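You operate a simulated robot arm through the tools that you are given. There is no shell and no other tool. Be economical: measure what you need, move in short steps, check, and stop when the job is done.

You are at the controls of a simulated robot arm. One attempt, no reset.

TASK
Switch the press on, test the steel weight at 20 N, switch off.
Fine: one test; weight back in its cup, steel slide out again, green knob left at 20 N. Set down upright: steel weight.

It is judged by the outcome, as a careful person would: the job done as asked, and still so three seconds after it is handed in. It fails if anything else is knocked over, pushed out of place, dropped, spilled or broken.

THE ROBOT
A 6-joint arm with a two-finger parallel gripper, fixed in place. Base frame: the origin is at the foot of the arm, x ahead of it, y to its left, z up; the work surface is at about z = 0.014. Readings come in m, rad, newtons and seconds.
With the tool pointing down near the work surface it reaches from about 0.14 to 0.58 m from the base axis. Its first joint turns from -1.152 to 1.152 rad. Payload 2.1 kg.
The tool frame sits at the grasp point between the pads (the TCP): z along the fingers, y along the line on which they close. The tips reach 0.03 m beyond it. The gripper opens to 0.094 m. The fingers are 0.028 m wide and 0.01 m thick; the gripper's body (0.05 by 0.096 m) begins 0.055 m behind the TCP.
Orientation is that of the tool frame in the base frame, as a unit quaternion [w, x, y, z]. With the fingers straight down and closing along the base's y, the tool's x points along the base's -x, its y along +y and its z along -z.

THE INTERFACE
- The arm moves only by the tool jog_arm. Its argument "series" is a list of rows, each a list of 2 entries, a list of its own where there are three numbers: the shift along the tool's x, y, z in m, then the turn, a rotation vector about the tool's x, y, z in rad. In form: [[[dx, dy, dz], [ax, ay, az]], ...]. A call has 1 to 20 rows; each row shifts and turns the commanded pose from where the row before left it, along the tool's axes as they then stand. "claw" is the finger opening in m, from 0 to 0.094, set as the call begins (left out, the last holds). Each row takes 0.2 s and may step no farther than 0.05 m and 0.15 rad from the row before; otherwise, or with a gripper value out of range, the whole call is refused. A pose out of reach is approached as far as the arm can. The call stops where the force on the tool passes 40 N (or 10 N more than at its start, if that is more) or the arm is blocked; 0.2 s more then pass. Each finger travels about 0.072 m/s and halts on what it meets, pressing with about 27 N; the grip force reading is that of the motor and also rises with nothing between the fingers. The clock runs only during rows and for 0.2 s after the last one: add rows that do not move to give the fingers time. The reply holds the time, the measured pose of the TCP, the force on the tool along the base axes, the opening and the grip force, in the units named above and with some noise, with the torque about the TCP (base axes, N m) and any sound that the robot's microphone picked up.
- Cameras (640 x 400 px; columns grow to the right, rows downward): "scene" is fixed at [0.0355, -0.3583, 0.4959]; the picture's right is [0.92, -0.40, 0.00], its down [-0.19, -0.43, -0.88] and it looks along [0.35, 0.81, -0.47] (base axes); focal length 289 px, centre (320, 200). "wrist" rides on the gripper at [0.076, 0.014, -0.103] in the tool frame; the picture's right is [-0.18, 0.98, 0.00], its down [-0.75, -0.14, -0.64] and it looks along [-0.63, -0.12, 0.77] (tool axes); focal length 243 px, centre (320, 200). There is no depth. A picture from a camera that has moved, and an enlarged one, comes with that camera's place and axes in the base frame and with its lens.
- snapshot(camera): a new picture of that camera. It takes no simulated time.
- enlarge(camera, box): a new picture of the part [left, top, right, bottom] of that camera's present view, enlarged. It takes no simulated time.
- sign_off(): hands the job in; it is judged then, once.

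Go step by step. Nothing tells you positions but the pictures and the camera data: compare them with the known pose of the tool, close in by small moves and look again before you grip or let go. The budget is 120 turns and 84 pictures, counting those below and the enlarged ones. Unless the task says otherwise, let go and move clear before handing in, and close with one line.

The tools are called after ">>>" as name(argument=value, ...) on one line, values as JSON. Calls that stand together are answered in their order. jog_arm: Moves the arm, as the interface text tells. Its arguments: {"type":"object","properties":{"series":{"type":"array","items":{"type":"array"}},"claw":{"type":"number"}},"required":["series"]} The other tools are called the same way: snapshot (camera) takes a picture; enlarge (camera, box) takes an enlarged picture of a part of a camera's view; sign_off () hands the job in.

At the start:

```text
time_s: 0.0
eef_pos: [0.2827, 0.1225, 0.3841]
tool_rot: [0.001, -0.001, 1.0, 0.001]
force: [0.4, -0.5, 0.1]
wrist_torque: [0.02, 0.0, 0.02]
grip_width: 0.094
finger_force: 0.0
```

scene: 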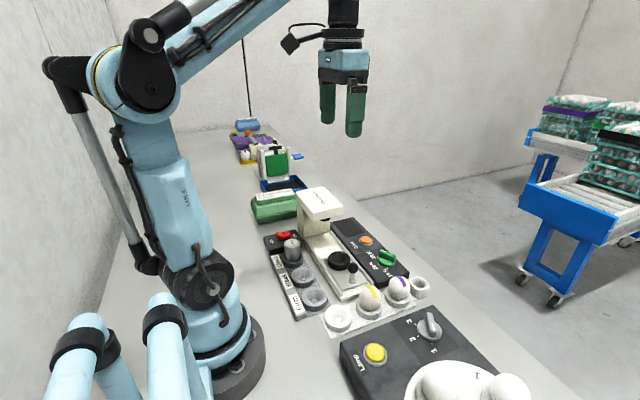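
wrist: 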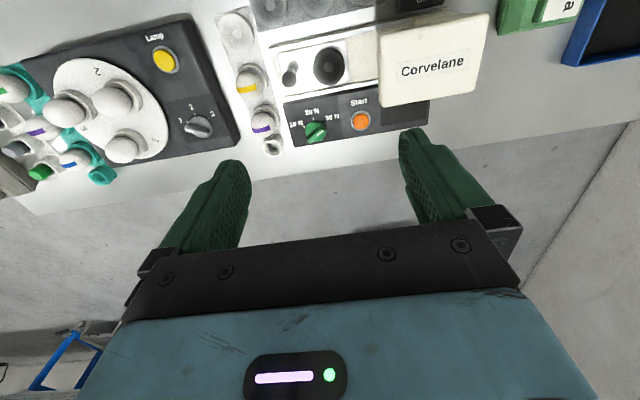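

I see a small press (white head, steel slide) with a green force knob and orange Start button on its panel, plus a rack with a steel weight and a red switch. I'll enlarge the views before moving.

>>> enlarge(camera="scene", box=[230, 170, 450, 330])

>>> enlarge(camera="wrist", box=[220, 0, 480, 160])

```text
2.50 times, centred on (340, 250) of scene
camera zoom: at [0.0355, -0.3583, 0.4959], right [0.92, -0.4, 0.0], down [-0.19, -0.43, -0.88], along [0.35, 0.81, -0.47], focal length 723 px, centre (270, 75)
```

zoom: 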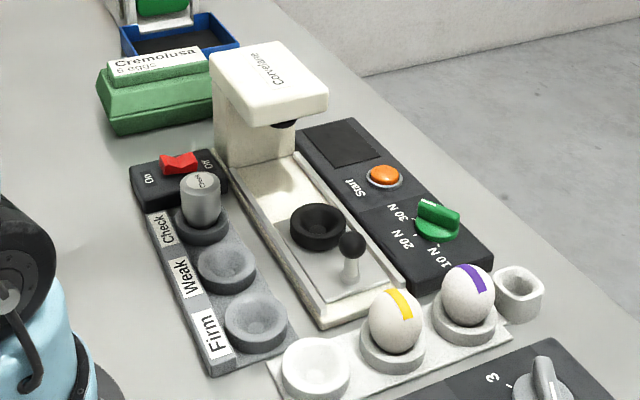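

```text
2.46 times, centred on (350, 80) of wrist
camera zoom: at [0.2069, 0.1366, 0.4863], right [0.18, 0.98, 0.0], down [0.75, -0.14, 0.64], along [0.63, -0.12, -0.77], focal length 597 px, centre (246, 495)
```

zoom: 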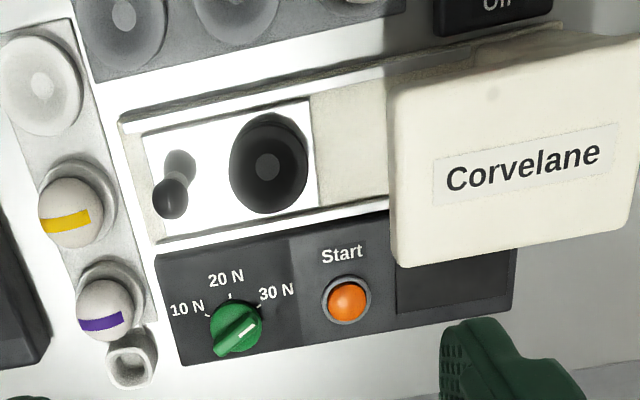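

The rocker is at roughly (0.20, 0.27), the weight near (0.20, 0.20), the slide cup near (0.29, 0.12), the knob near (0.40, 0.08) and Start near (0.40, 0.17). I'll move the wrist camera for a second view.

>>> jog_arm(series=[[[0.04, 0.01, 0.03], [0, 0, 0]], [[0.04, 0.01, 0.03], [0, 0, 0]], [[0.02, 0.0, 0.03], [0, 0, 0]], [[0, 0, 0], [0, 0, 0]]])

>>> snapshot(camera="wrist")

```text
refused: row 1 steps farther than a row can; nothing moved
```

```text
79 pictures are left
camera wrist: at [0.2069, 0.1366, 0.4863], right [0.18, 0.98, 0.0], down [0.75, -0.14, 0.64], along [0.63, -0.12, -0.77], focal length 243 px, centre (320, 200)
```

wrist: 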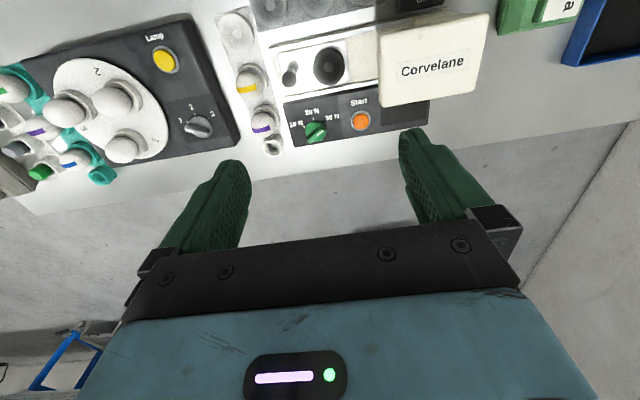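

The step was slightly too long, so I'll use smaller rows.

>>> jog_arm(series=[[[0.034, 0.01, 0.025], [0, 0, 0]], [[0.034, 0.01, 0.025], [0, 0, 0]], [[0.032, 0.0, 0.03], [0, 0, 0]], [[0, 0, 0], [0, 0, 0]]])

>>> snapshot(camera="wrist")

```text
time_s: 1.0
eef_pos: [0.1822, 0.1417, 0.3025]
tool_rot: [0.001, -0.001, 1.0, 0.001]
force: [-0.4, 0.0, -0.3]
wrist_torque: [0.04, 0.01, 0.03]
grip_width: 0.094
finger_force: 0.2
```

```text
78 pictures are left
camera wrist: at [0.1065, 0.1558, 0.4055], right [0.18, 0.98, 0.0], down [0.75, -0.14, 0.64], along [0.63, -0.12, -0.77], focal length 243 px, centre (320, 200)
```

wrist: 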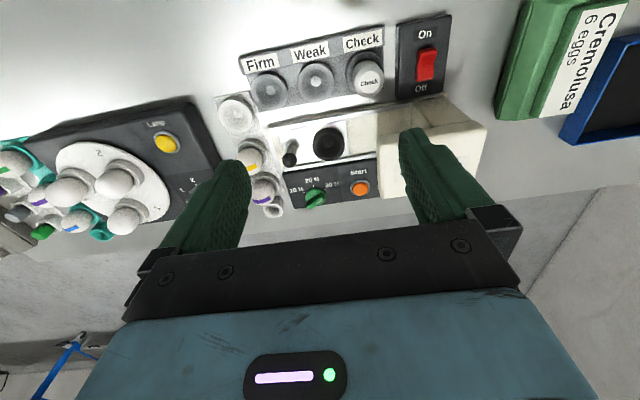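

>>> enlarge(camera="wrist", box=[220, 10, 480, 220])

```text
1.90 times, centred on (350, 115) of wrist
camera zoom: at [0.1065, 0.1558, 0.4055], right [0.18, 0.98, 0.0], down [0.75, -0.14, 0.64], along [0.63, -0.12, -0.77], focal length 462 px, centre (263, 362)
```

zoom: 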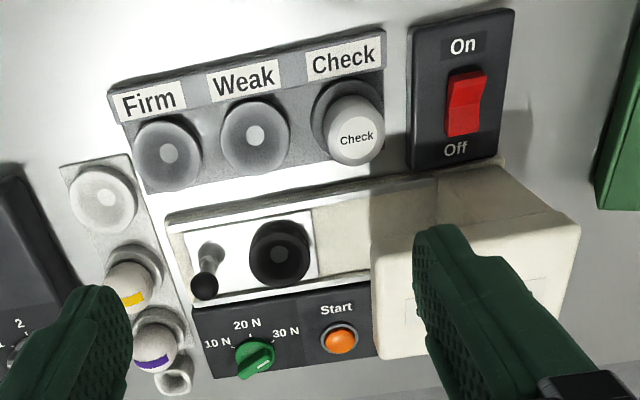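

Triangulated: rocker centre about (0.203, 0.284, 0.036) with its On end near x 0.185, weight top at (0.202, 0.202, 0.07), slide ball (0.299, 0.070, 0.058), knob (0.407, 0.093), Start (0.403, 0.182). I'll close the fingers and go above the rocker's On end.

>>> jog_arm(series=[[[0, 0.04, 0.02], [0, 0, 0]], [[0, 0.04, 0.02], [0, 0, 0]], [[0, 0.04, 0.02], [0, 0, 0]], [[0, 0.0225, 0.04], [0, 0, 0]], [[0, 0, 0.045], [0, 0, 0]], [[0, 0, 0.025], [0, 0, 0]], [[0, 0, 0], [0, 0, 0]]], claw=0)

>>> snapshot(camera="wrist")

>>> enlarge(camera="scene", box=[230, 150, 390, 270])

```text
time_s: 2.6
eef_pos: [0.1842, 0.2854, 0.1345]
tool_rot: [0.0, 0.0, 1.0, 0.0]
force: [0.6, -0.6, 0.0]
wrist_torque: [-0.02, 0.0, -0.02]
grip_width: 0.0
finger_force: 26.6
```

```text
76 pictures are left
camera wrist: at [0.1078, 0.2983, 0.237], right [0.18, 0.98, 0.0], down [0.75, -0.14, 0.64], along [0.63, -0.12, -0.77], focal length 243 px, centre (320, 200)
```

wrist: 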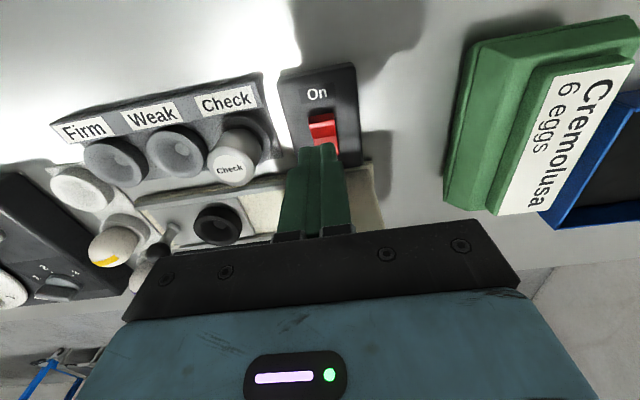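

```text
3.33 times, centred on (310, 210) of scene
camera zoom: at [0.0355, -0.3583, 0.4959], right [0.92, -0.4, 0.0], down [-0.19, -0.43, -0.88], along [0.35, 0.81, -0.47], focal length 964 px, centre (353, 167)
```

zoom: 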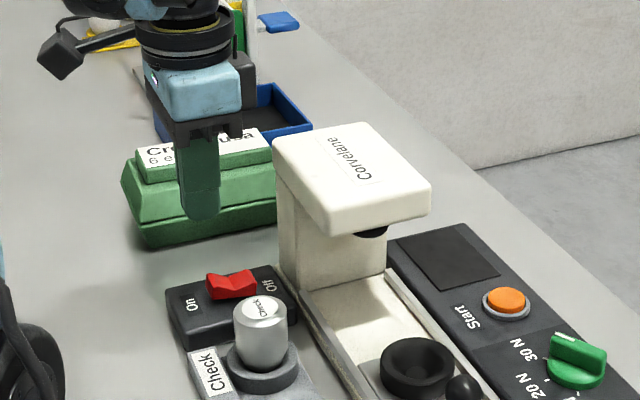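

The fingers line up with the rocker in y; I'll shift 6 mm toward the On end and descend slowly onto it.

>>> jog_arm(series=[[[0.006, 0, 0.02], [0, 0, 0]], [[0, 0, 0.02], [0, 0, 0]], [[0, 0, 0.01], [0, 0, 0]], [[0, 0, 0.004], [0, 0, 0]], [[0, 0, 0.004], [0, 0, 0]], [[0, 0, 0], [0, 0, 0]]])

>>> enlarge(camera="scene", box=[240, 200, 320, 260])

```text
time_s: 4.0
eef_pos: [0.178, 0.2843, 0.0769]
tool_rot: [0.001, 0.0, 1.0, 0.001]
force: [-0.1, 0.8, -0.1]
wrist_torque: [-0.01, 0.0, -0.05]
grip_width: 0.0
finger_force: 26.9
```

```text
6.67 times, centred on (280, 230) of scene
camera zoom: at [0.0355, -0.3583, 0.4959], right [0.92, -0.4, 0.0], down [-0.19, -0.43, -0.88], along [0.35, 0.81, -0.47], focal length 1928 px, centre (587, 0)
```

zoom: 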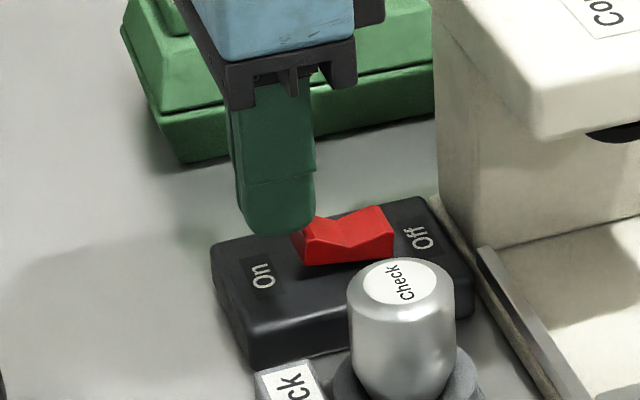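

The tip is just above the On end; I'll press down gently in small steps.

>>> jog_arm(series=[[[0, 0, 0.003], [0, 0, 0]], [[0, 0, 0.003], [0, 0, 0]], [[0, 0, 0.003], [0, 0, 0]], [[0, 0, 0], [0, 0, 0]]])

>>> enlarge(camera="scene", box=[240, 200, 320, 260])

```text
time_s: 5.0
eef_pos: [0.1769, 0.2853, 0.0677]
tool_rot: [0.001, 0.0, 1.0, 0.0]
force: [-1.2, -1.1, 16.9]
wrist_torque: [-0.12, -0.11, 0.0]
grip_width: 0.0
finger_force: 26.8
```

```text
6.67 times, centred on (280, 230) of scene
camera zoom: at [0.0355, -0.3583, 0.4959], right [0.92, -0.4, 0.0], down [-0.19, -0.43, -0.88], along [0.35, 0.81, -0.47], focal length 1928 px, centre (587, 0)
```

zoom: 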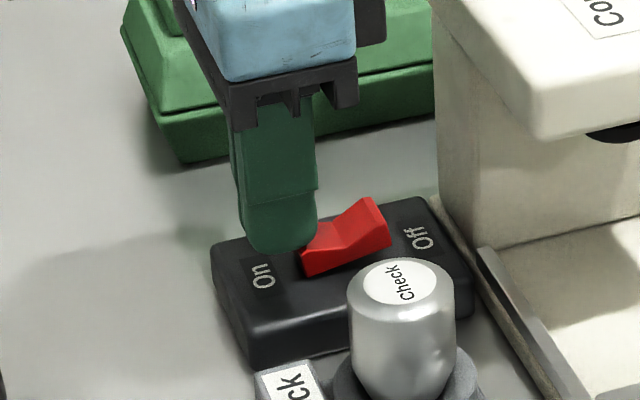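

The rocker has tilted to On. I'll lift off and check that it stays, and look at the press display.

>>> jog_arm(series=[[[0, 0, -0.003], [0, 0, 0]], [[0, 0, -0.04], [0, 0, 0]], [[0, 0, -0.04], [0, 0, 0]], [[0, 0, -0.04], [0, 0, 0]], [[0, 0, 0], [0, 0, 0]]])

>>> enlarge(camera="scene", box=[240, 190, 420, 300])

```text
time_s: 6.2
eef_pos: [0.1775, 0.286, 0.1876]
tool_rot: [0.001, 0.0, 1.0, 0.001]
force: [-0.6, -0.7, 0.4]
wrist_torque: [0.01, 0.01, -0.01]
grip_width: 0.0
finger_force: 27.0
```

```text
3.56 times, centred on (330, 245) of scene
camera zoom: at [0.0355, -0.3583, 0.4959], right [0.92, -0.4, 0.0], down [-0.19, -0.43, -0.88], along [0.35, 0.81, -0.47], focal length 1028 px, centre (284, 40)
```

zoom: 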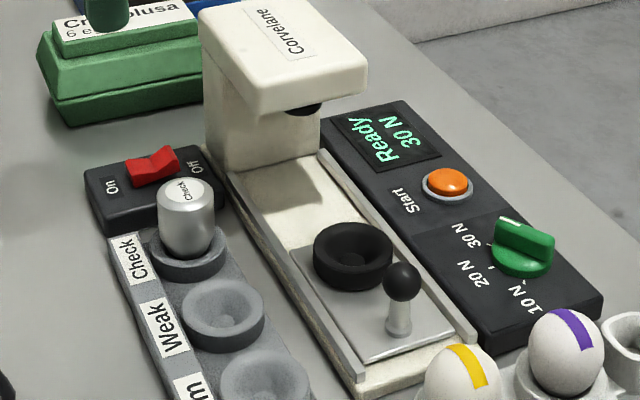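

The display reads "Ready 30 N" and the switch latched On. Next I move over the green knob to turn it to 20 N.

>>> jog_arm(series=[[[0, 0, -0.045], [0, 0, 0]], [[-0.03, -0.03, -0.02], [0, 0, 0]], [[-0.035, -0.035, 0], [0, 0, 0]], [[-0.035, -0.035, 0], [0, 0, 0]], [[-0.035, -0.035, 0], [0, 0, 0]], [[-0.035, -0.035, 0], [0, 0, 0]], [[-0.0275, -0.02, 0.03], [0, 0, 0]], [[0, 0, 0.04], [0, 0, 0]], [[0, 0, 0], [0, 0, 0]]], claw=0.05)

>>> snapshot(camera="wrist")

```text
time_s: 8.2
eef_pos: [0.3749, 0.0932, 0.1857]
tool_rot: [0.001, 0.0, 1.0, 0.001]
force: [0.4, 0.0, -0.2]
wrist_torque: [0.0, 0.03, 0.02]
grip_width: 0.0501
finger_force: 0.0
```

```text
71 pictures are left
camera wrist: at [0.2988, 0.1075, 0.2886], right [0.18, 0.98, 0.0], down [0.75, -0.14, 0.64], along [0.63, -0.12, -0.77], focal length 243 px, centre (320, 200)
```

wrist: 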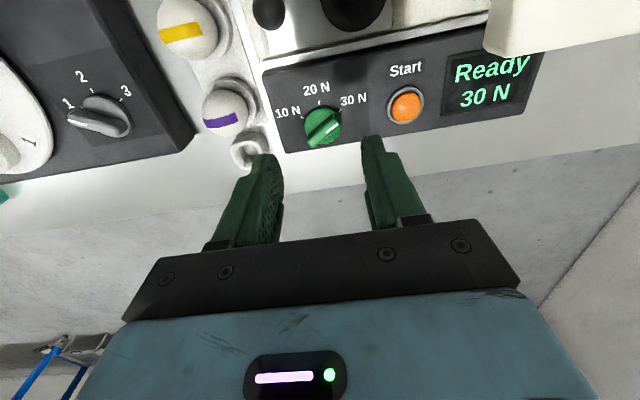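

>>> enlarge(camera="wrist", box=[265, 70, 385, 150])

>>> enlarge(camera="scene", box=[350, 230, 430, 290])

```text
5.00 times, centred on (325, 110) of wrist
camera zoom: at [0.2988, 0.1075, 0.2886], right [0.18, 0.98, 0.0], down [0.75, -0.14, 0.64], along [0.63, -0.12, -0.77], focal length 1213 px, centre (295, 650)
```

zoom: 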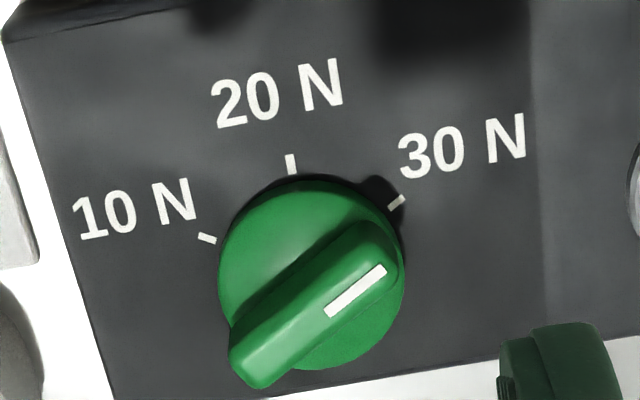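

```text
6.67 times, centred on (390, 260) of scene
camera zoom: at [0.0355, -0.3583, 0.4959], right [0.92, -0.4, 0.0], down [-0.19, -0.43, -0.88], along [0.35, 0.81, -0.47], focal length 1928 px, centre (-147, -200)
```

zoom: 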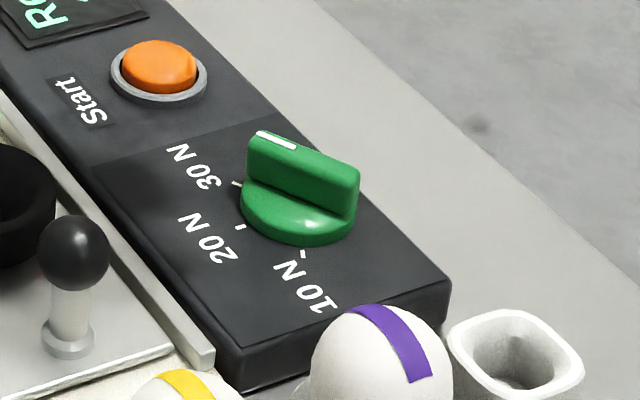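

The ticks lie 60° apart around a knob centre of about (0.405, 0.0915), with the ridge now at 30 N and its top at z ≈ 0.05. I'll centre over it and yaw so the fingers straddle the ridge.

>>> jog_arm(series=[[[-0.0303, -0.0017, 0.02], [0, 0, 0]], [[0, 0, 0], [0, 0, 0.1496]], [[0, 0, 0], [0, 0, 0.1496]], [[0, 0, 0], [0, 0, 0.1496]], [[0, 0, 0], [0, 0, 0.1496]], [[0, 0, 0], [0, 0, 0.1496]], [[0, 0, 0], [0, 0, 0.1496]], [[0, 0, 0], [0, 0, 0.1496]], [[0, 0, 0.03], [0, 0, 0]], [[0, 0, 0], [0, 0, 0]]])

>>> snapshot(camera="wrist")

>>> enlarge(camera="scene", box=[330, 200, 450, 290])

```text
time_s: 10.4
eef_pos: [0.4041, 0.0965, 0.1348]
tool_rot: [0.0, 0.5, 0.866, 0.0]
force: [0.2, 0.0, -0.2]
wrist_torque: [-0.01, -0.01, -0.01]
grip_width: 0.0497
finger_force: 0.1
```

```text
68 pictures are left
camera wrist: at [0.3786, 0.1676, 0.2375], right [0.94, 0.33, 0.0], down [0.25, -0.72, 0.64], along [0.21, -0.61, -0.77], focal length 243 px, centre (320, 200)
```

wrist: 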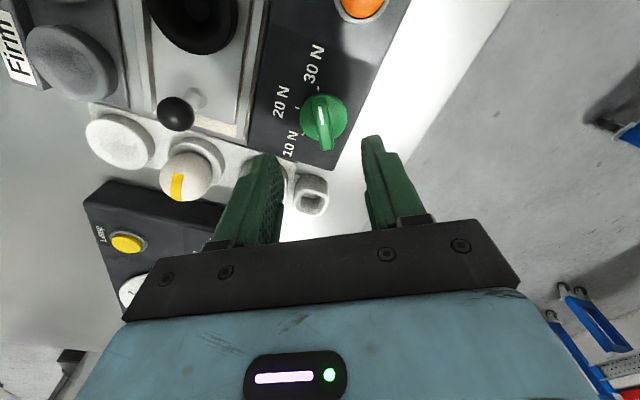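

```text
4.44 times, centred on (390, 245) of scene
camera zoom: at [0.0355, -0.3583, 0.4959], right [0.92, -0.4, 0.0], down [-0.19, -0.43, -0.88], along [0.35, 0.81, -0.47], focal length 1285 px, centre (9, 0)
```

zoom: 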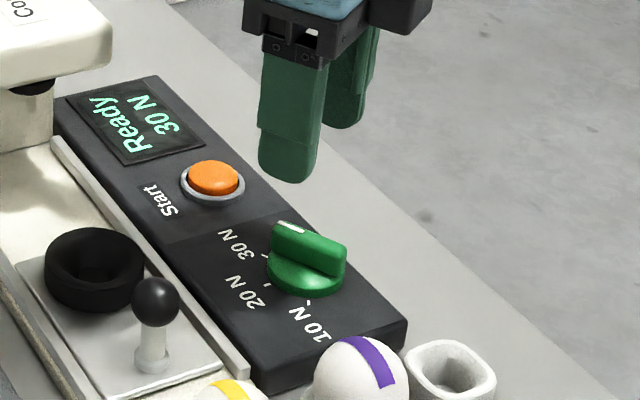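

Alignment is good: the ridge is about 2 mm off along each tool axis. I'll correct and descend to just above the ridge.

>>> jog_arm(series=[[[0.0015, 0.002, 0.02], [0, 0, 0]], [[0, 0, 0.02], [0, 0, 0]], [[0, 0, 0.01], [0, 0, 0]], [[0, 0, 0], [0, 0, 0]]])

>>> enlarge(camera="wrist", box=[220, 80, 420, 240])

>>> enlarge(camera="scene", box=[340, 210, 440, 285])

```text
time_s: 11.4
eef_pos: [0.4071, 0.0965, 0.0847]
tool_rot: [0.001, 0.5, 0.866, 0.001]
force: [0.2, 0.9, -0.1]
wrist_torque: [0.0, 0.03, -0.03]
grip_width: 0.0499
finger_force: 0.0
```

```text
2.50 times, centred on (320, 160) of wrist
camera zoom: at [0.3808, 0.1696, 0.1878], right [0.94, 0.33, 0.0], down [0.25, -0.72, 0.64], along [0.21, -0.6, -0.77], focal length 606 px, centre (320, 300)
```

zoom: 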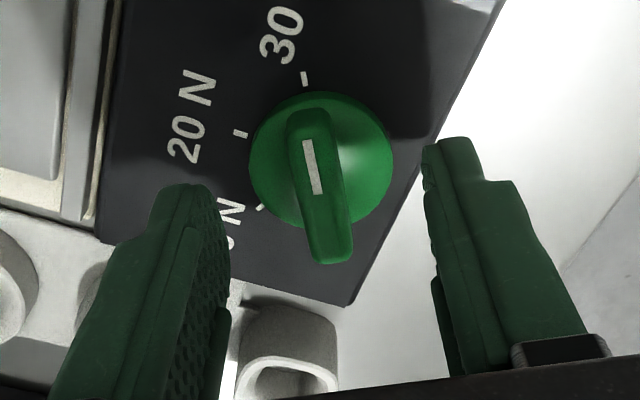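

```text
5.33 times, centred on (390, 248) of scene
camera zoom: at [0.0355, -0.3583, 0.4959], right [0.92, -0.4, 0.0], down [-0.19, -0.43, -0.88], along [0.35, 0.81, -0.47], focal length 1542 px, centre (-53, -53)
```

zoom: 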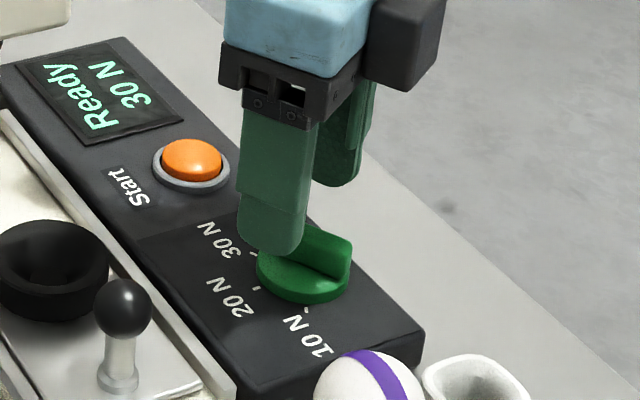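

Centred over the ridge. I'll descend until the tips flank the ridge and close.

>>> jog_arm(series=[[[0, 0, 0.007], [0, 0, 0]], [[0, 0, 0.006], [0, 0, 0]], [[0, 0, 0], [0, 0, 0]]])

>>> jog_arm(series=[[[0, 0, 0], [0, 0, 0]], [[0, 0, 0], [0, 0, 0]], [[0, 0, 0], [0, 0, 0]]], claw=0.004)

>>> enlarge(camera="scene", box=[340, 210, 440, 285])

```text
time_s: 12.2
eef_pos: [0.4052, 0.0968, 0.0728]
tool_rot: [0.0, 0.5, 0.866, 0.001]
force: [0.0, -0.8, -0.3]
wrist_torque: [0.03, 0.01, 0.0]
grip_width: 0.0501
finger_force: 0.0
```

```text
time_s: 13.0
eef_pos: [0.406, 0.0961, 0.0717]
tool_rot: [-0.001, 0.5, 0.866, 0.001]
force: [3.7, 0.7, -3.2]
wrist_torque: [0.12, 0.04, 0.02]
grip_width: 0.0123
finger_force: 44.9
```

```text
5.33 times, centred on (390, 248) of scene
camera zoom: at [0.0355, -0.3583, 0.4959], right [0.92, -0.4, 0.0], down [-0.19, -0.43, -0.88], along [0.35, 0.81, -0.47], focal length 1542 px, centre (-53, -53)
```

zoom: 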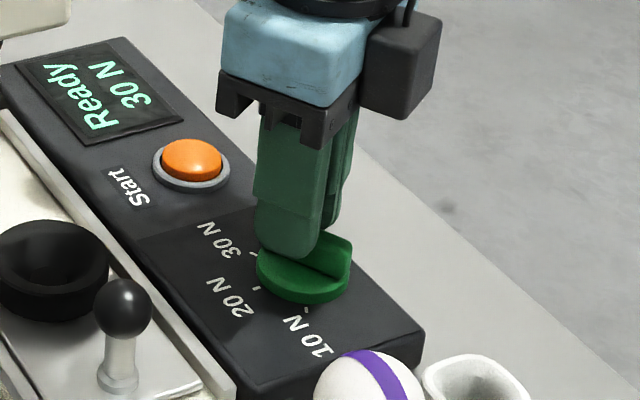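

Ridge gripped (12 mm). Now turning 60° from 30 N toward 20 N.

>>> jog_arm(series=[[[0, 0, 0], [0, 0, -0.1496]], [[0, 0, 0], [0, 0, -0.1496]], [[0, 0, 0], [0, 0, -0.1496]], [[0, 0, 0], [0, 0, -0.1496]], [[0, 0, 0], [0, 0, -0.1496]], [[0, 0, 0], [0, 0, -0.1496]], [[0, 0, 0], [0, 0, -0.1496]], [[0, 0, 0], [0, 0, 0]]])

>>> enlarge(camera="scene", box=[320, 200, 440, 290])

```text
time_s: 13.9
eef_pos: [0.4047, 0.0931, 0.0711]
tool_rot: [-0.002, 0.274, 0.962, -0.003]
force: [-0.2, -0.4, 2.0]
wrist_torque: [0.06, -0.14, -0.01]
grip_width: 0.0123
finger_force: 45.4
stopped in row 4: the force on the tool passed its limit at 42 N (the readings are from after the stop); the commanded pose is now the measured one
```

```text
4.44 times, centred on (380, 245) of scene
camera zoom: at [0.0355, -0.3583, 0.4959], right [0.92, -0.4, 0.0], down [-0.19, -0.43, -0.88], along [0.35, 0.81, -0.47], focal length 1285 px, centre (53, 0)
```

zoom: 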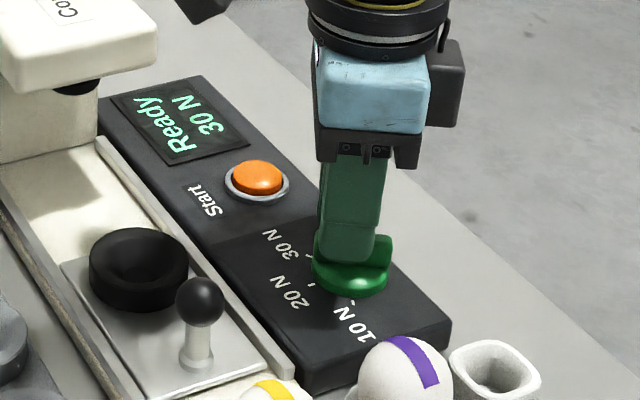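

The knob turned about 28° before a side force built up, because the TCP is about 6 mm off the knob axis. I'll continue slowly with a compensating arc.

>>> jog_arm(series=[[[0, -0.0004, 0], [0, 0, -0.07]], [[0, -0.0004, 0], [0, 0, -0.07]], [[0, -0.0004, 0], [0, 0, -0.07]], [[0, -0.0004, 0], [0, 0, -0.07]], [[0, -0.0004, 0], [0, 0, -0.07]], [[0, -0.0004, 0], [0, 0, -0.07]], [[0, -0.0004, 0], [0, 0, -0.07]], [[0, -0.0004, 0], [0, 0, -0.07]], [[0, 0, 0], [0, 0, 0]]])

>>> enlarge(camera="scene", box=[320, 200, 440, 290])

```text
time_s: 15.9
eef_pos: [0.4036, 0.0907, 0.0723]
tool_rot: [-0.003, -0.003, 1.0, -0.003]
force: [-0.1, -4.9, 1.4]
wrist_torque: [-0.1, -1.19, -0.05]
grip_width: 0.0122
finger_force: 45.0
```

```text
4.44 times, centred on (380, 245) of scene
camera zoom: at [0.0355, -0.3583, 0.4959], right [0.92, -0.4, 0.0], down [-0.19, -0.43, -0.88], along [0.35, 0.81, -0.47], focal length 1285 px, centre (53, 0)
```

zoom: 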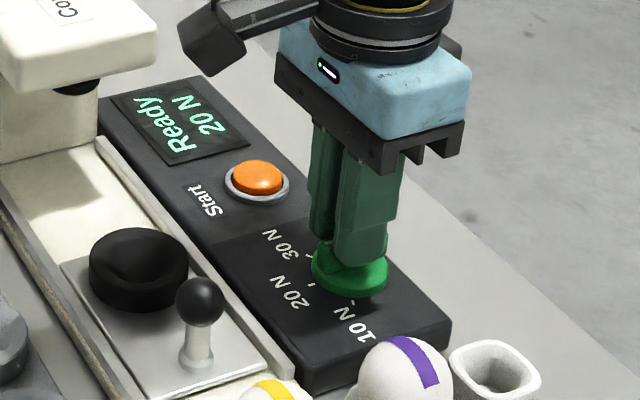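

Display shows "Ready 20 N". I'll open and lift clear, then verify.

>>> jog_arm(series=[[[0, 0, 0], [0, 0, 0]], [[0, 0, 0], [0, 0, 0]]], claw=0.05)

>>> jog_arm(series=[[[0, 0, -0.02], [0, 0, 0]], [[0, 0, -0.04], [0, 0, 0]], [[0, 0, -0.04], [0, 0, 0]], [[0.03, 0, -0.03], [0, 0, 0]], [[0, 0, 0], [0, 0, 0]]], claw=0.07)

>>> snapshot(camera="wrist")

```text
time_s: 16.5
eef_pos: [0.4044, 0.0918, 0.0729]
tool_rot: [-0.004, -0.003, 1.0, -0.001]
force: [0.5, 0.1, 0.4]
wrist_torque: [0.06, -0.01, -0.03]
grip_width: 0.0501
finger_force: 0.0
```

```text
time_s: 17.7
eef_pos: [0.3729, 0.0918, 0.2027]
tool_rot: [-0.004, -0.002, 1.0, -0.002]
force: [-1.1, -0.2, 0.3]
wrist_torque: [-0.01, 0.02, -0.01]
grip_width: 0.0699
finger_force: 0.0
```

```text
61 pictures are left
camera wrist: at [0.2975, 0.1055, 0.3055], right [0.18, 0.98, -0.01], down [0.76, -0.13, 0.64], along [0.63, -0.12, -0.77], focal length 243 px, centre (320, 200)
```

wrist: 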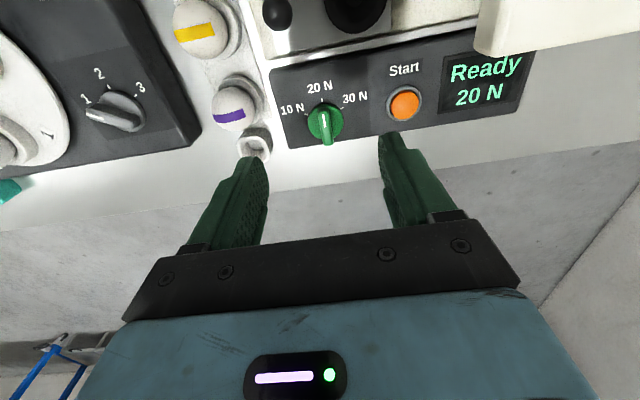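

Knob is at 20 N and clear. Next I go over the weight with the tool yawed by 90°, so the gripper body stays narrow toward the press head (front face y ≈ 0.20, top z ≈ 0.146).

>>> jog_arm(series=[[[0, 0, -0.04], [-0.004, -0.008, 0]], [[0.04, 0.025, 0], [0, 0, 0]], [[0.04, 0.025, 0], [0, 0, 0]], [[0.04, 0.025, 0], [0, 0, 0]], [[0.04, 0.025, 0], [0, 0, 0]], [[0.0115, 0.01, 0], [0, 0, 0]], [[0, 0, 0], [0, 0, -0.1428]], [[0, 0, 0], [0, 0, -0.1428]], [[0, 0, 0], [0, 0, -0.1428]], [[0, 0, 0], [0, 0, -0.1428]], [[0, 0, 0], [0, 0, -0.1428]], [[0, 0, 0], [0, 0, -0.1428]], [[0, 0, 0], [0, 0, -0.1428]], [[0, 0, 0], [0, 0, -0.1428]], [[0, 0, 0], [0, 0, -0.1428]], [[0, 0, 0], [0, 0, -0.1428]], [[0, 0, 0], [0, 0, -0.1428]], [[0, 0, 0.03], [0, 0, 0]], [[0, 0, 0.03], [0, 0, 0]], [[0, 0, 0], [0, 0, 0]]], claw=0.07)

>>> snapshot(camera="wrist")

>>> snapshot(camera="scene")

```text
time_s: 21.9
eef_pos: [0.2028, 0.2002, 0.1824]
tool_rot: [-0.001, 0.709, -0.705, 0.001]
force: [-0.7, 0.2, 0.5]
wrist_torque: [-0.01, -0.03, -0.01]
grip_width: 0.0702
finger_force: 0.1
```

```text
60 pictures are left
camera wrist: at [0.1883, 0.1238, 0.2837], right [-0.98, 0.18, 0.0], down [0.14, 0.75, 0.64], along [0.12, 0.63, -0.77], focal length 243 px, centre (320, 200)
```

wrist: 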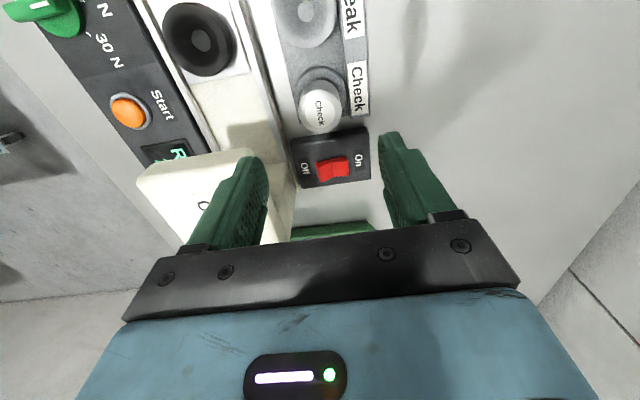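

```text
59 pictures are left
```

scene: 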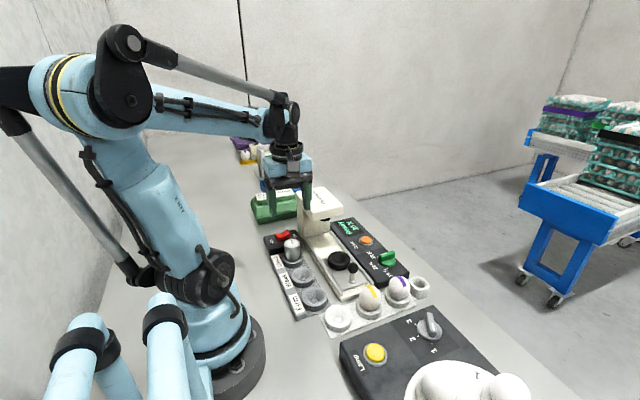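

With this yaw the gripper body would pass within about 3 mm of the press head during pickup, so I'll return to yaw 0 for handling the weight.

>>> jog_arm(series=[[[0, 0, 0], [0, 0, 0.1428]], [[0, 0, 0], [0, 0, 0.1428]], [[0, 0, 0], [0, 0, 0.1428]], [[0, 0, 0], [0, 0, 0.1428]], [[0, 0, 0], [0, 0, 0.1428]], [[0, 0, 0], [0, 0, 0.1428]], [[0, 0, 0], [0, 0, 0.1428]], [[0, 0, 0], [0, 0, 0.1428]], [[0, 0, 0], [0, 0, 0.1428]], [[0, 0, 0], [0, 0, 0.1428]], [[0, 0, 0], [0, 0, 0.1428]], [[0.001, -0.001, 0.03], [0, 0, 0]], [[0, 0, 0.03], [0, 0, 0]], [[0, 0, 0], [0, 0, 0]]])

>>> snapshot(camera="wrist")

>>> enlarge(camera="scene", box=[240, 180, 360, 270])

```text
time_s: 24.9
eef_pos: [0.2011, 0.2003, 0.1224]
tool_rot: [0.001, -0.002, 1.0, 0.0]
force: [-0.1, -0.4, 0.5]
wrist_torque: [0.01, -0.01, -0.01]
grip_width: 0.0701
finger_force: 0.1
```

```text
58 pictures are left
camera wrist: at [0.1254, 0.2133, 0.2244], right [0.18, 0.98, 0.0], down [0.75, -0.14, 0.64], along [0.63, -0.11, -0.77], focal length 243 px, centre (320, 200)
```

wrist: 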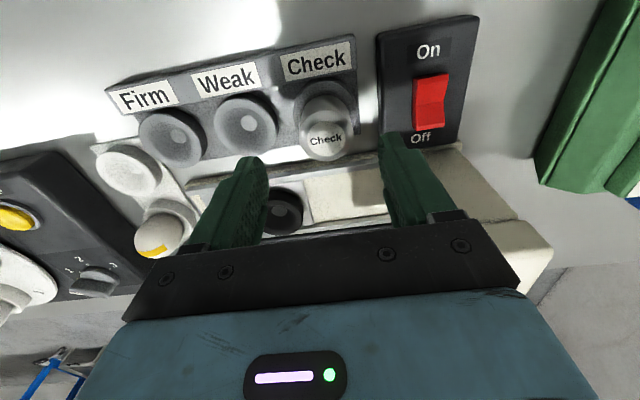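

```text
4.44 times, centred on (300, 225) of scene
camera zoom: at [0.0355, -0.3583, 0.4959], right [0.92, -0.4, 0.0], down [-0.19, -0.43, -0.88], along [0.35, 0.81, -0.47], focal length 1285 px, centre (409, 89)
```

zoom: 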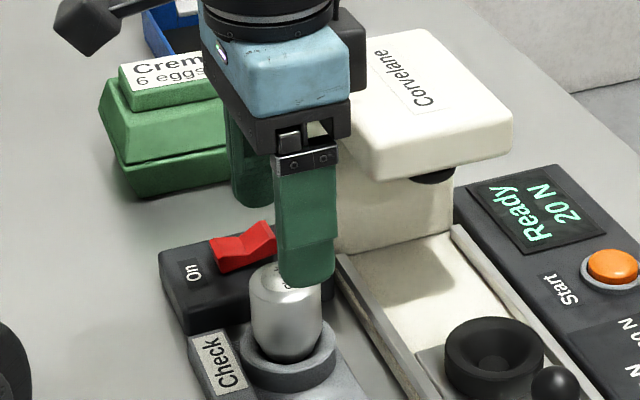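

Weight is between the fingers, offset about 1–2 mm. I'll correct and descend to grasp height.

>>> jog_arm(series=[[[0.001, 0.002, 0.02], [0, 0, 0]], [[0, 0, 0.02], [0, 0, 0]], [[0, 0, 0.012], [0, 0, 0]], [[0, 0, 0], [0, 0, 0]]])

>>> snapshot(camera="wrist")

>>> enlarge(camera="scene", box=[240, 180, 360, 270])

```text
time_s: 25.9
eef_pos: [0.2001, 0.202, 0.0691]
tool_rot: [0.001, -0.003, 1.0, 0.0]
force: [0.0, -0.4, -0.3]
wrist_torque: [0.03, 0.02, -0.03]
grip_width: 0.0701
finger_force: 0.0
```

```text
56 pictures are left
camera wrist: at [0.124, 0.2152, 0.1722], right [0.18, 0.98, 0.0], down [0.75, -0.14, 0.64], along [0.63, -0.11, -0.77], focal length 243 px, centre (320, 200)
```

wrist: 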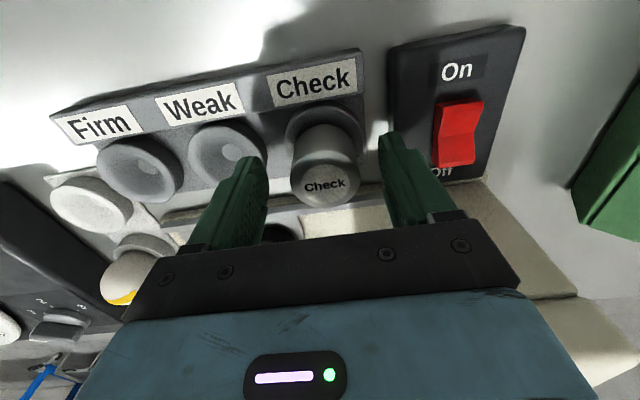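

```text
4.44 times, centred on (300, 225) of scene
camera zoom: at [0.0355, -0.3583, 0.4959], right [0.92, -0.4, 0.0], down [-0.19, -0.43, -0.88], along [0.35, 0.81, -0.47], focal length 1285 px, centre (409, 89)
```

zoom: 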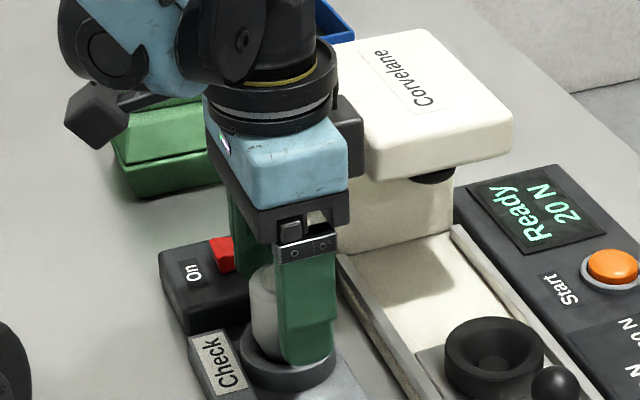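

Fingers flank the weight clear of the rim; I'll centre 2–3 mm more and close.

>>> jog_arm(series=[[[0.0015, 0.0025, 0], [0, 0, 0]], [[0, 0, 0], [0, 0, 0]]])

>>> jog_arm(series=[[[0, 0, 0], [0, 0, 0]], [[0, 0, 0], [0, 0, 0]], [[0, 0, 0], [0, 0, 0]]], claw=0.03)

>>> snapshot(camera="wrist")

```text
time_s: 26.5
eef_pos: [0.1978, 0.2044, 0.0698]
tool_rot: [0.0, -0.003, 1.0, 0.0]
force: [0.2, -0.6, 0.9]
wrist_torque: [0.05, 0.02, 0.0]
grip_width: 0.0701
finger_force: 0.1
```

```text
time_s: 27.3
eef_pos: [0.1988, 0.2052, 0.0688]
tool_rot: [0.001, -0.003, 1.0, 0.0]
force: [-0.1, -1.9, 1.4]
wrist_torque: [-0.1, -0.03, -0.01]
grip_width: 0.0388
finger_force: 26.9
```

```text
54 pictures are left
camera wrist: at [0.1227, 0.2178, 0.1724], right [0.18, 0.98, 0.0], down [0.75, -0.14, 0.64], along [0.63, -0.12, -0.77], focal length 243 px, centre (320, 200)
```

wrist: 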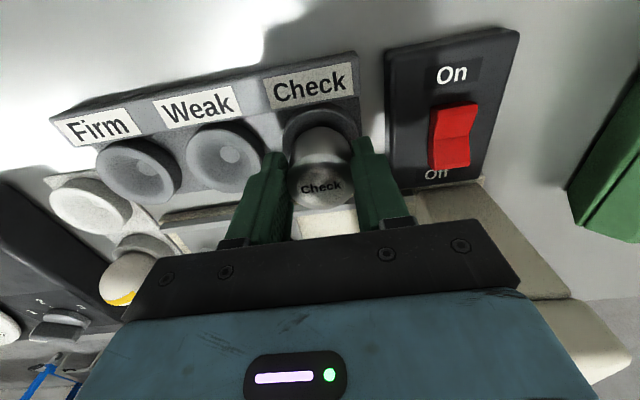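

Firm grip at 38.8 mm (pick pose about (0.199, 0.205, 0.069)). Lifting straight up.

>>> jog_arm(series=[[[0, 0, -0.01], [0, 0, 0]], [[0, 0, -0.02], [0, 0, 0]], [[0, 0, -0.03], [0, 0, 0]], [[0, 0, -0.03], [0, 0, 0]], [[0, 0, 0], [0, 0, 0]]])

>>> enlarge(camera="scene", box=[240, 150, 400, 270])

```text
time_s: 28.5
eef_pos: [0.1995, 0.2038, 0.1606]
tool_rot: [0.001, -0.003, 1.0, 0.0]
force: [-0.6, 0.8, -1.5]
wrist_torque: [-0.03, 0.01, 0.01]
grip_width: 0.0386
finger_force: 26.9
```

```text
3.33 times, centred on (320, 210) of scene
camera zoom: at [0.0355, -0.3583, 0.4959], right [0.92, -0.4, 0.0], down [-0.19, -0.43, -0.88], along [0.35, 0.81, -0.47], focal length 964 px, centre (320, 167)
```

zoom: 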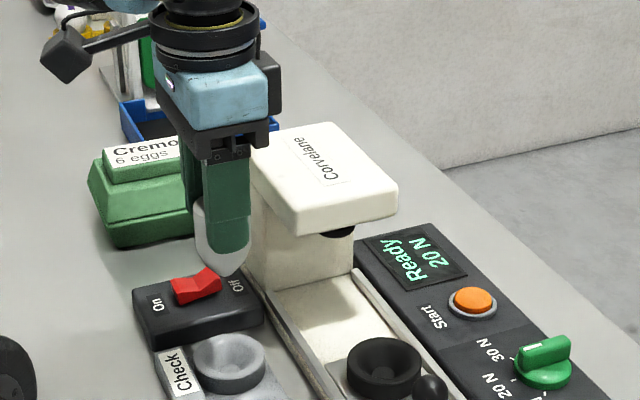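

The weight is held upright and has a rounded base. I'll carry it over to the black slide cup, moving in −y first, then +x.

>>> jog_arm(series=[[[0, -0.035, 0], [0, 0, 0]], [[-0.015, -0.03, 0], [0, 0, 0]], [[-0.03, 0, 0], [0, 0, 0]], [[-0.03, 0, 0], [0, 0, 0]], [[-0.02, 0, 0], [0, 0, 0]], [[0, 0, 0], [0, 0, 0]]])

>>> snapshot(camera="wrist")

>>> enlarge(camera="scene", box=[270, 190, 390, 310])

```text
time_s: 29.9
eef_pos: [0.2953, 0.1386, 0.161]
tool_rot: [0.0, -0.002, 1.0, -0.001]
force: [0.3, 0.6, -0.9]
wrist_torque: [0.0, 0.03, 0.0]
grip_width: 0.0386
finger_force: 27.5
```

```text
52 pictures are left
camera wrist: at [0.2185, 0.1519, 0.2629], right [0.18, 0.98, 0.0], down [0.75, -0.14, 0.64], along [0.63, -0.11, -0.77], focal length 243 px, centre (320, 200)
```

wrist: 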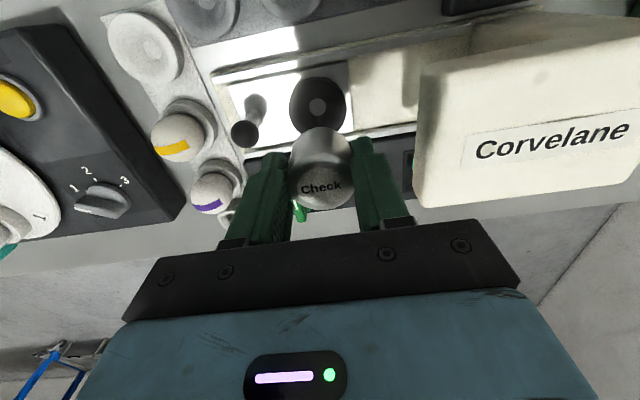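

```text
3.33 times, centred on (330, 250) of scene
camera zoom: at [0.0355, -0.3583, 0.4959], right [0.92, -0.4, 0.0], down [-0.19, -0.43, -0.88], along [0.35, 0.81, -0.47], focal length 964 px, centre (287, 33)
```

zoom: 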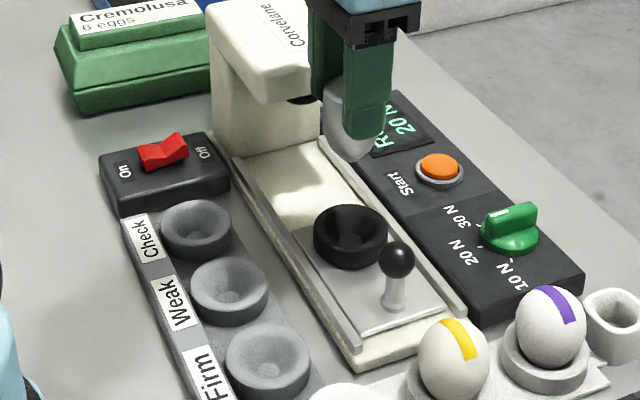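

Cup appears within 2 mm of directly below. I'll descend partway and compare again.

>>> jog_arm(series=[[[0, -0.0015, 0.03], [0, 0, 0]], [[0, 0, 0.025], [0, 0, 0]], [[0, 0, 0], [0, 0, 0]]])

>>> enlarge(camera="wrist", box=[220, 60, 420, 240])

>>> enlarge(camera="scene", box=[300, 210, 380, 290])

```text
time_s: 30.7
eef_pos: [0.2945, 0.138, 0.1039]
tool_rot: [0.001, -0.003, 1.0, 0.0]
force: [-0.7, -0.3, -0.7]
wrist_torque: [-0.03, -0.03, -0.02]
grip_width: 0.039
finger_force: 27.0
```

```text
2.22 times, centred on (320, 150) of wrist
camera zoom: at [0.2183, 0.1515, 0.2076], right [0.18, 0.98, 0.0], down [0.75, -0.14, 0.64], along [0.63, -0.11, -0.77], focal length 539 px, centre (320, 311)
```

zoom: 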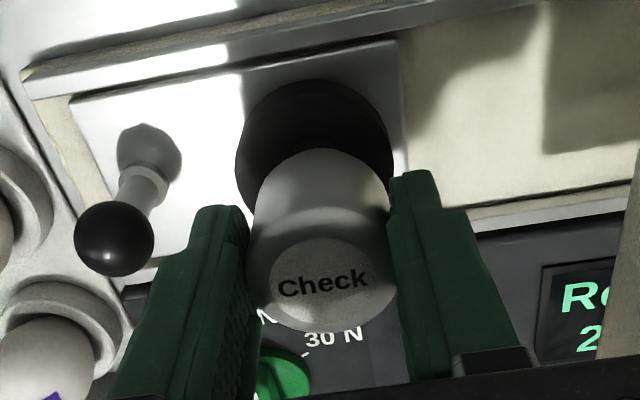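

```text
5.00 times, centred on (340, 250) of scene
camera zoom: at [0.0355, -0.3583, 0.4959], right [0.92, -0.4, 0.0], down [-0.19, -0.43, -0.88], along [0.35, 0.81, -0.47], focal length 1446 px, centre (220, -50)
```

zoom: 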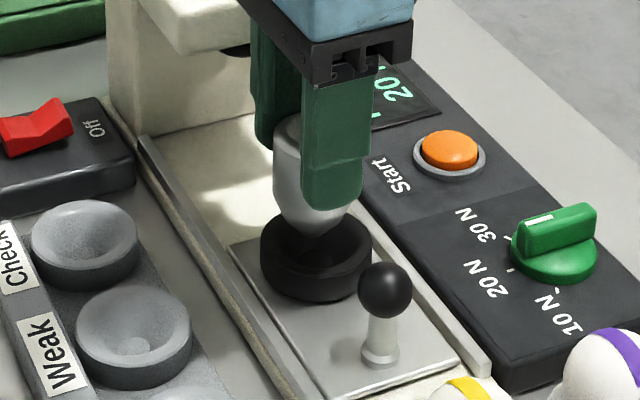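

The weight's axis is nearly over the cup. I'll lower further in small steps, watching the force.

>>> jog_arm(series=[[[0, -0.001, 0.01], [0, 0, 0]], [[0, 0, 0.006], [0, 0, 0]], [[0, 0, 0.003], [0, 0, 0]], [[0, 0, 0], [0, 0, 0]]])

>>> enlarge(camera="scene", box=[300, 210, 380, 290])

```text
time_s: 31.7
eef_pos: [0.2935, 0.1371, 0.0858]
tool_rot: [0.001, -0.003, 1.0, 0.0]
force: [0.0, -0.7, 6.4]
wrist_torque: [0.0, 0.03, 0.04]
grip_width: 0.0386
finger_force: 26.9
```

```text
5.00 times, centred on (340, 250) of scene
camera zoom: at [0.0355, -0.3583, 0.4959], right [0.92, -0.4, 0.0], down [-0.19, -0.43, -0.88], along [0.35, 0.81, -0.47], focal length 1446 px, centre (220, -50)
```

zoom: 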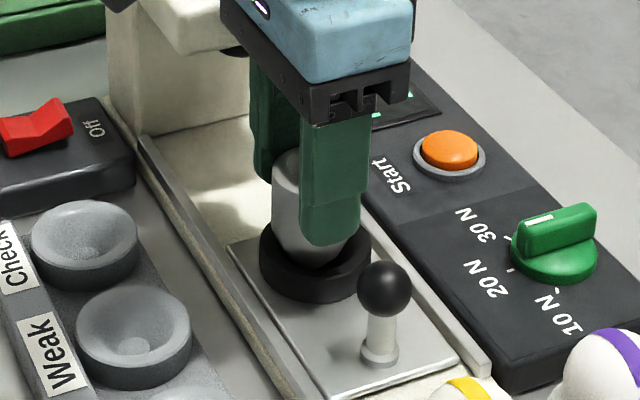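

Contact at 6 N, with no lateral force. I'll nudge 1 mm more to check that it is seated at the bottom.

>>> jog_arm(series=[[[0, 0, 0.001], [0, 0, 0]], [[0, 0, 0], [0, 0, 0]]])

>>> enlarge(camera="wrist", box=[220, 60, 420, 240])

```text
time_s: 32.3
eef_pos: [0.2946, 0.1377, 0.0844]
tool_rot: [0.001, -0.003, 1.0, -0.001]
force: [-1.0, -1.0, 10.7]
wrist_torque: [-0.1, -0.01, -0.01]
grip_width: 0.0387
finger_force: 27.2
```

```text
2.22 times, centred on (320, 150) of wrist
camera zoom: at [0.2177, 0.1509, 0.1868], right [0.18, 0.98, 0.0], down [0.75, -0.14, 0.64], along [0.63, -0.11, -0.77], focal length 539 px, centre (320, 311)
```

zoom: 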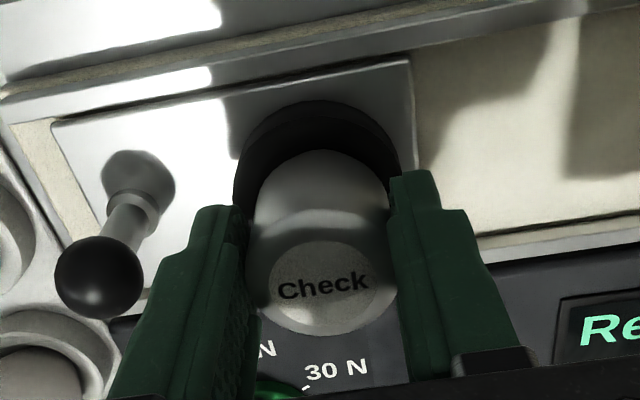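

Well centred and seated. I'll release gently (open only to 60 mm) and rise.

>>> jog_arm(series=[[[0, 0, -0.0015], [0, 0, 0]], [[0, 0, 0], [0, 0, 0]]])

>>> jog_arm(series=[[[0, 0, 0], [0, 0, 0]], [[0, 0, 0], [0, 0, 0]]], claw=0.06)

>>> enlarge(camera="wrist", box=[220, 60, 420, 240])

>>> enlarge(camera="scene", box=[300, 210, 380, 290])

```text
time_s: 32.9
eef_pos: [0.2948, 0.1379, 0.0859]
tool_rot: [0.001, -0.002, 1.0, 0.0]
force: [-0.5, -1.5, -0.7]
wrist_torque: [-0.02, 0.04, 0.06]
grip_width: 0.0389
finger_force: 27.0
```

```text
time_s: 33.5
eef_pos: [0.2943, 0.1378, 0.0852]
tool_rot: [0.001, -0.002, 1.0, -0.001]
force: [0.3, 0.1, -0.6]
wrist_torque: [-0.01, -0.03, -0.01]
grip_width: 0.0603
finger_force: 0.1
```

```text
2.22 times, centred on (320, 150) of wrist
camera zoom: at [0.2179, 0.1512, 0.1889], right [0.18, 0.98, 0.0], down [0.75, -0.14, 0.64], along [0.63, -0.11, -0.77], focal length 539 px, centre (320, 311)
```

zoom: 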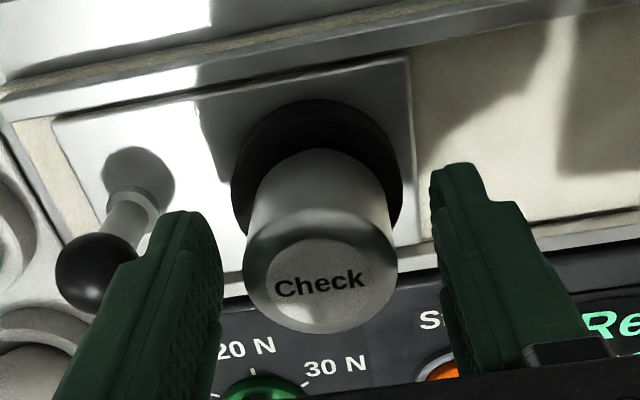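

```text
5.00 times, centred on (340, 250) of scene
camera zoom: at [0.0355, -0.3583, 0.4959], right [0.92, -0.4, 0.0], down [-0.19, -0.43, -0.88], along [0.35, 0.81, -0.47], focal length 1446 px, centre (220, -50)
```

zoom: 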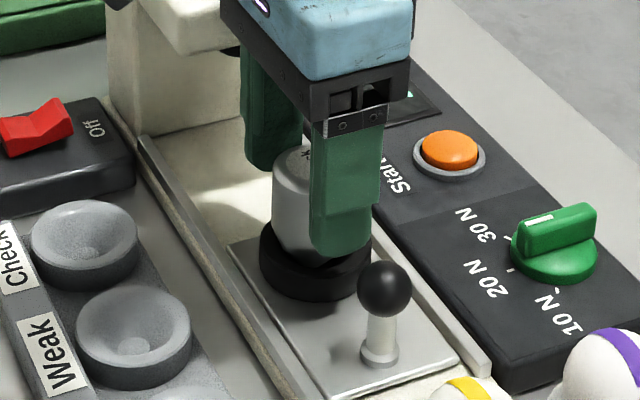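

The weight stands upright in the slide cup. I'll lift, move over the slide's ball handle at about (0.296, 0.071), yaw 90° and tilt 0.3 rad so the body leans away from the head.

>>> jog_arm(series=[[[0, 0, -0.03], [0, 0, 0]], [[0, 0, -0.04], [0, 0, 0]], [[0, 0, -0.04], [0, 0, 0]], [[0, -0.035, 0], [0, 0, 0]], [[0, -0.033, 0], [0, 0, 0]], [[0, 0, 0], [0, 0, -0.1428]], [[0, 0, 0], [0, 0, -0.1428]], [[0, 0, 0], [0, 0, -0.1428]], [[0, 0, 0], [0, 0, -0.1428]], [[0, 0, 0], [0, 0, -0.1428]], [[0, 0, 0], [0, 0, -0.1428]], [[0, 0, 0], [0, 0, -0.1428]], [[0, 0, 0], [0, 0, -0.1428]], [[0, 0, 0], [0, 0, -0.1428]], [[0, 0, 0], [0, 0, -0.1428]], [[0, 0, 0], [0, 0, -0.1428]], [[0, 0, 0], [0, -0.15, 0]], [[0, 0, 0], [0, -0.15, 0]], [[0, 0, 0], [0, 0, 0]]], claw=0.06)

>>> snapshot(camera="wrist")

>>> snapshot(camera="scene")

```text
time_s: 37.5
eef_pos: [0.2947, 0.0687, 0.1952]
tool_rot: [-0.107, 0.701, -0.697, -0.106]
force: [0.9, 0.2, -0.3]
wrist_torque: [0.0, 0.0, 0.02]
grip_width: 0.06
finger_force: 0.0
```

```text
44 pictures are left
camera wrist: at [0.2807, -0.0342, 0.2715], right [-0.98, 0.17, 0.05], down [0.14, 0.53, 0.84], along [0.11, 0.83, -0.54], focal length 243 px, centre (320, 200)
```

wrist: 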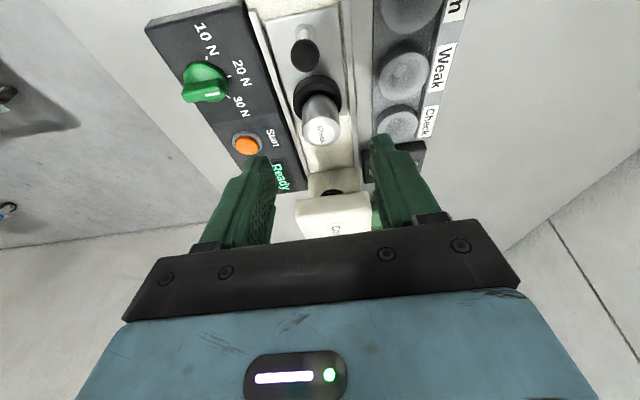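

```text
43 pictures are left
```

scene: 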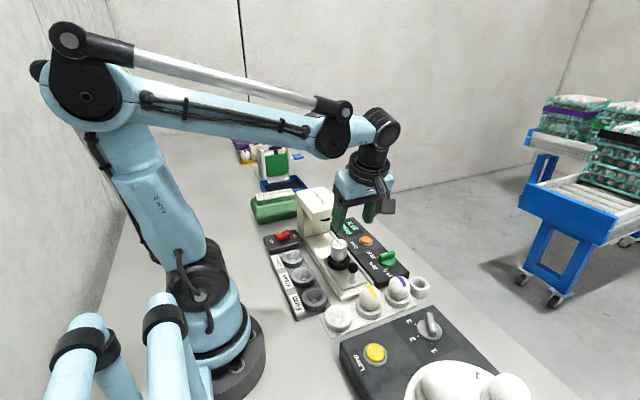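

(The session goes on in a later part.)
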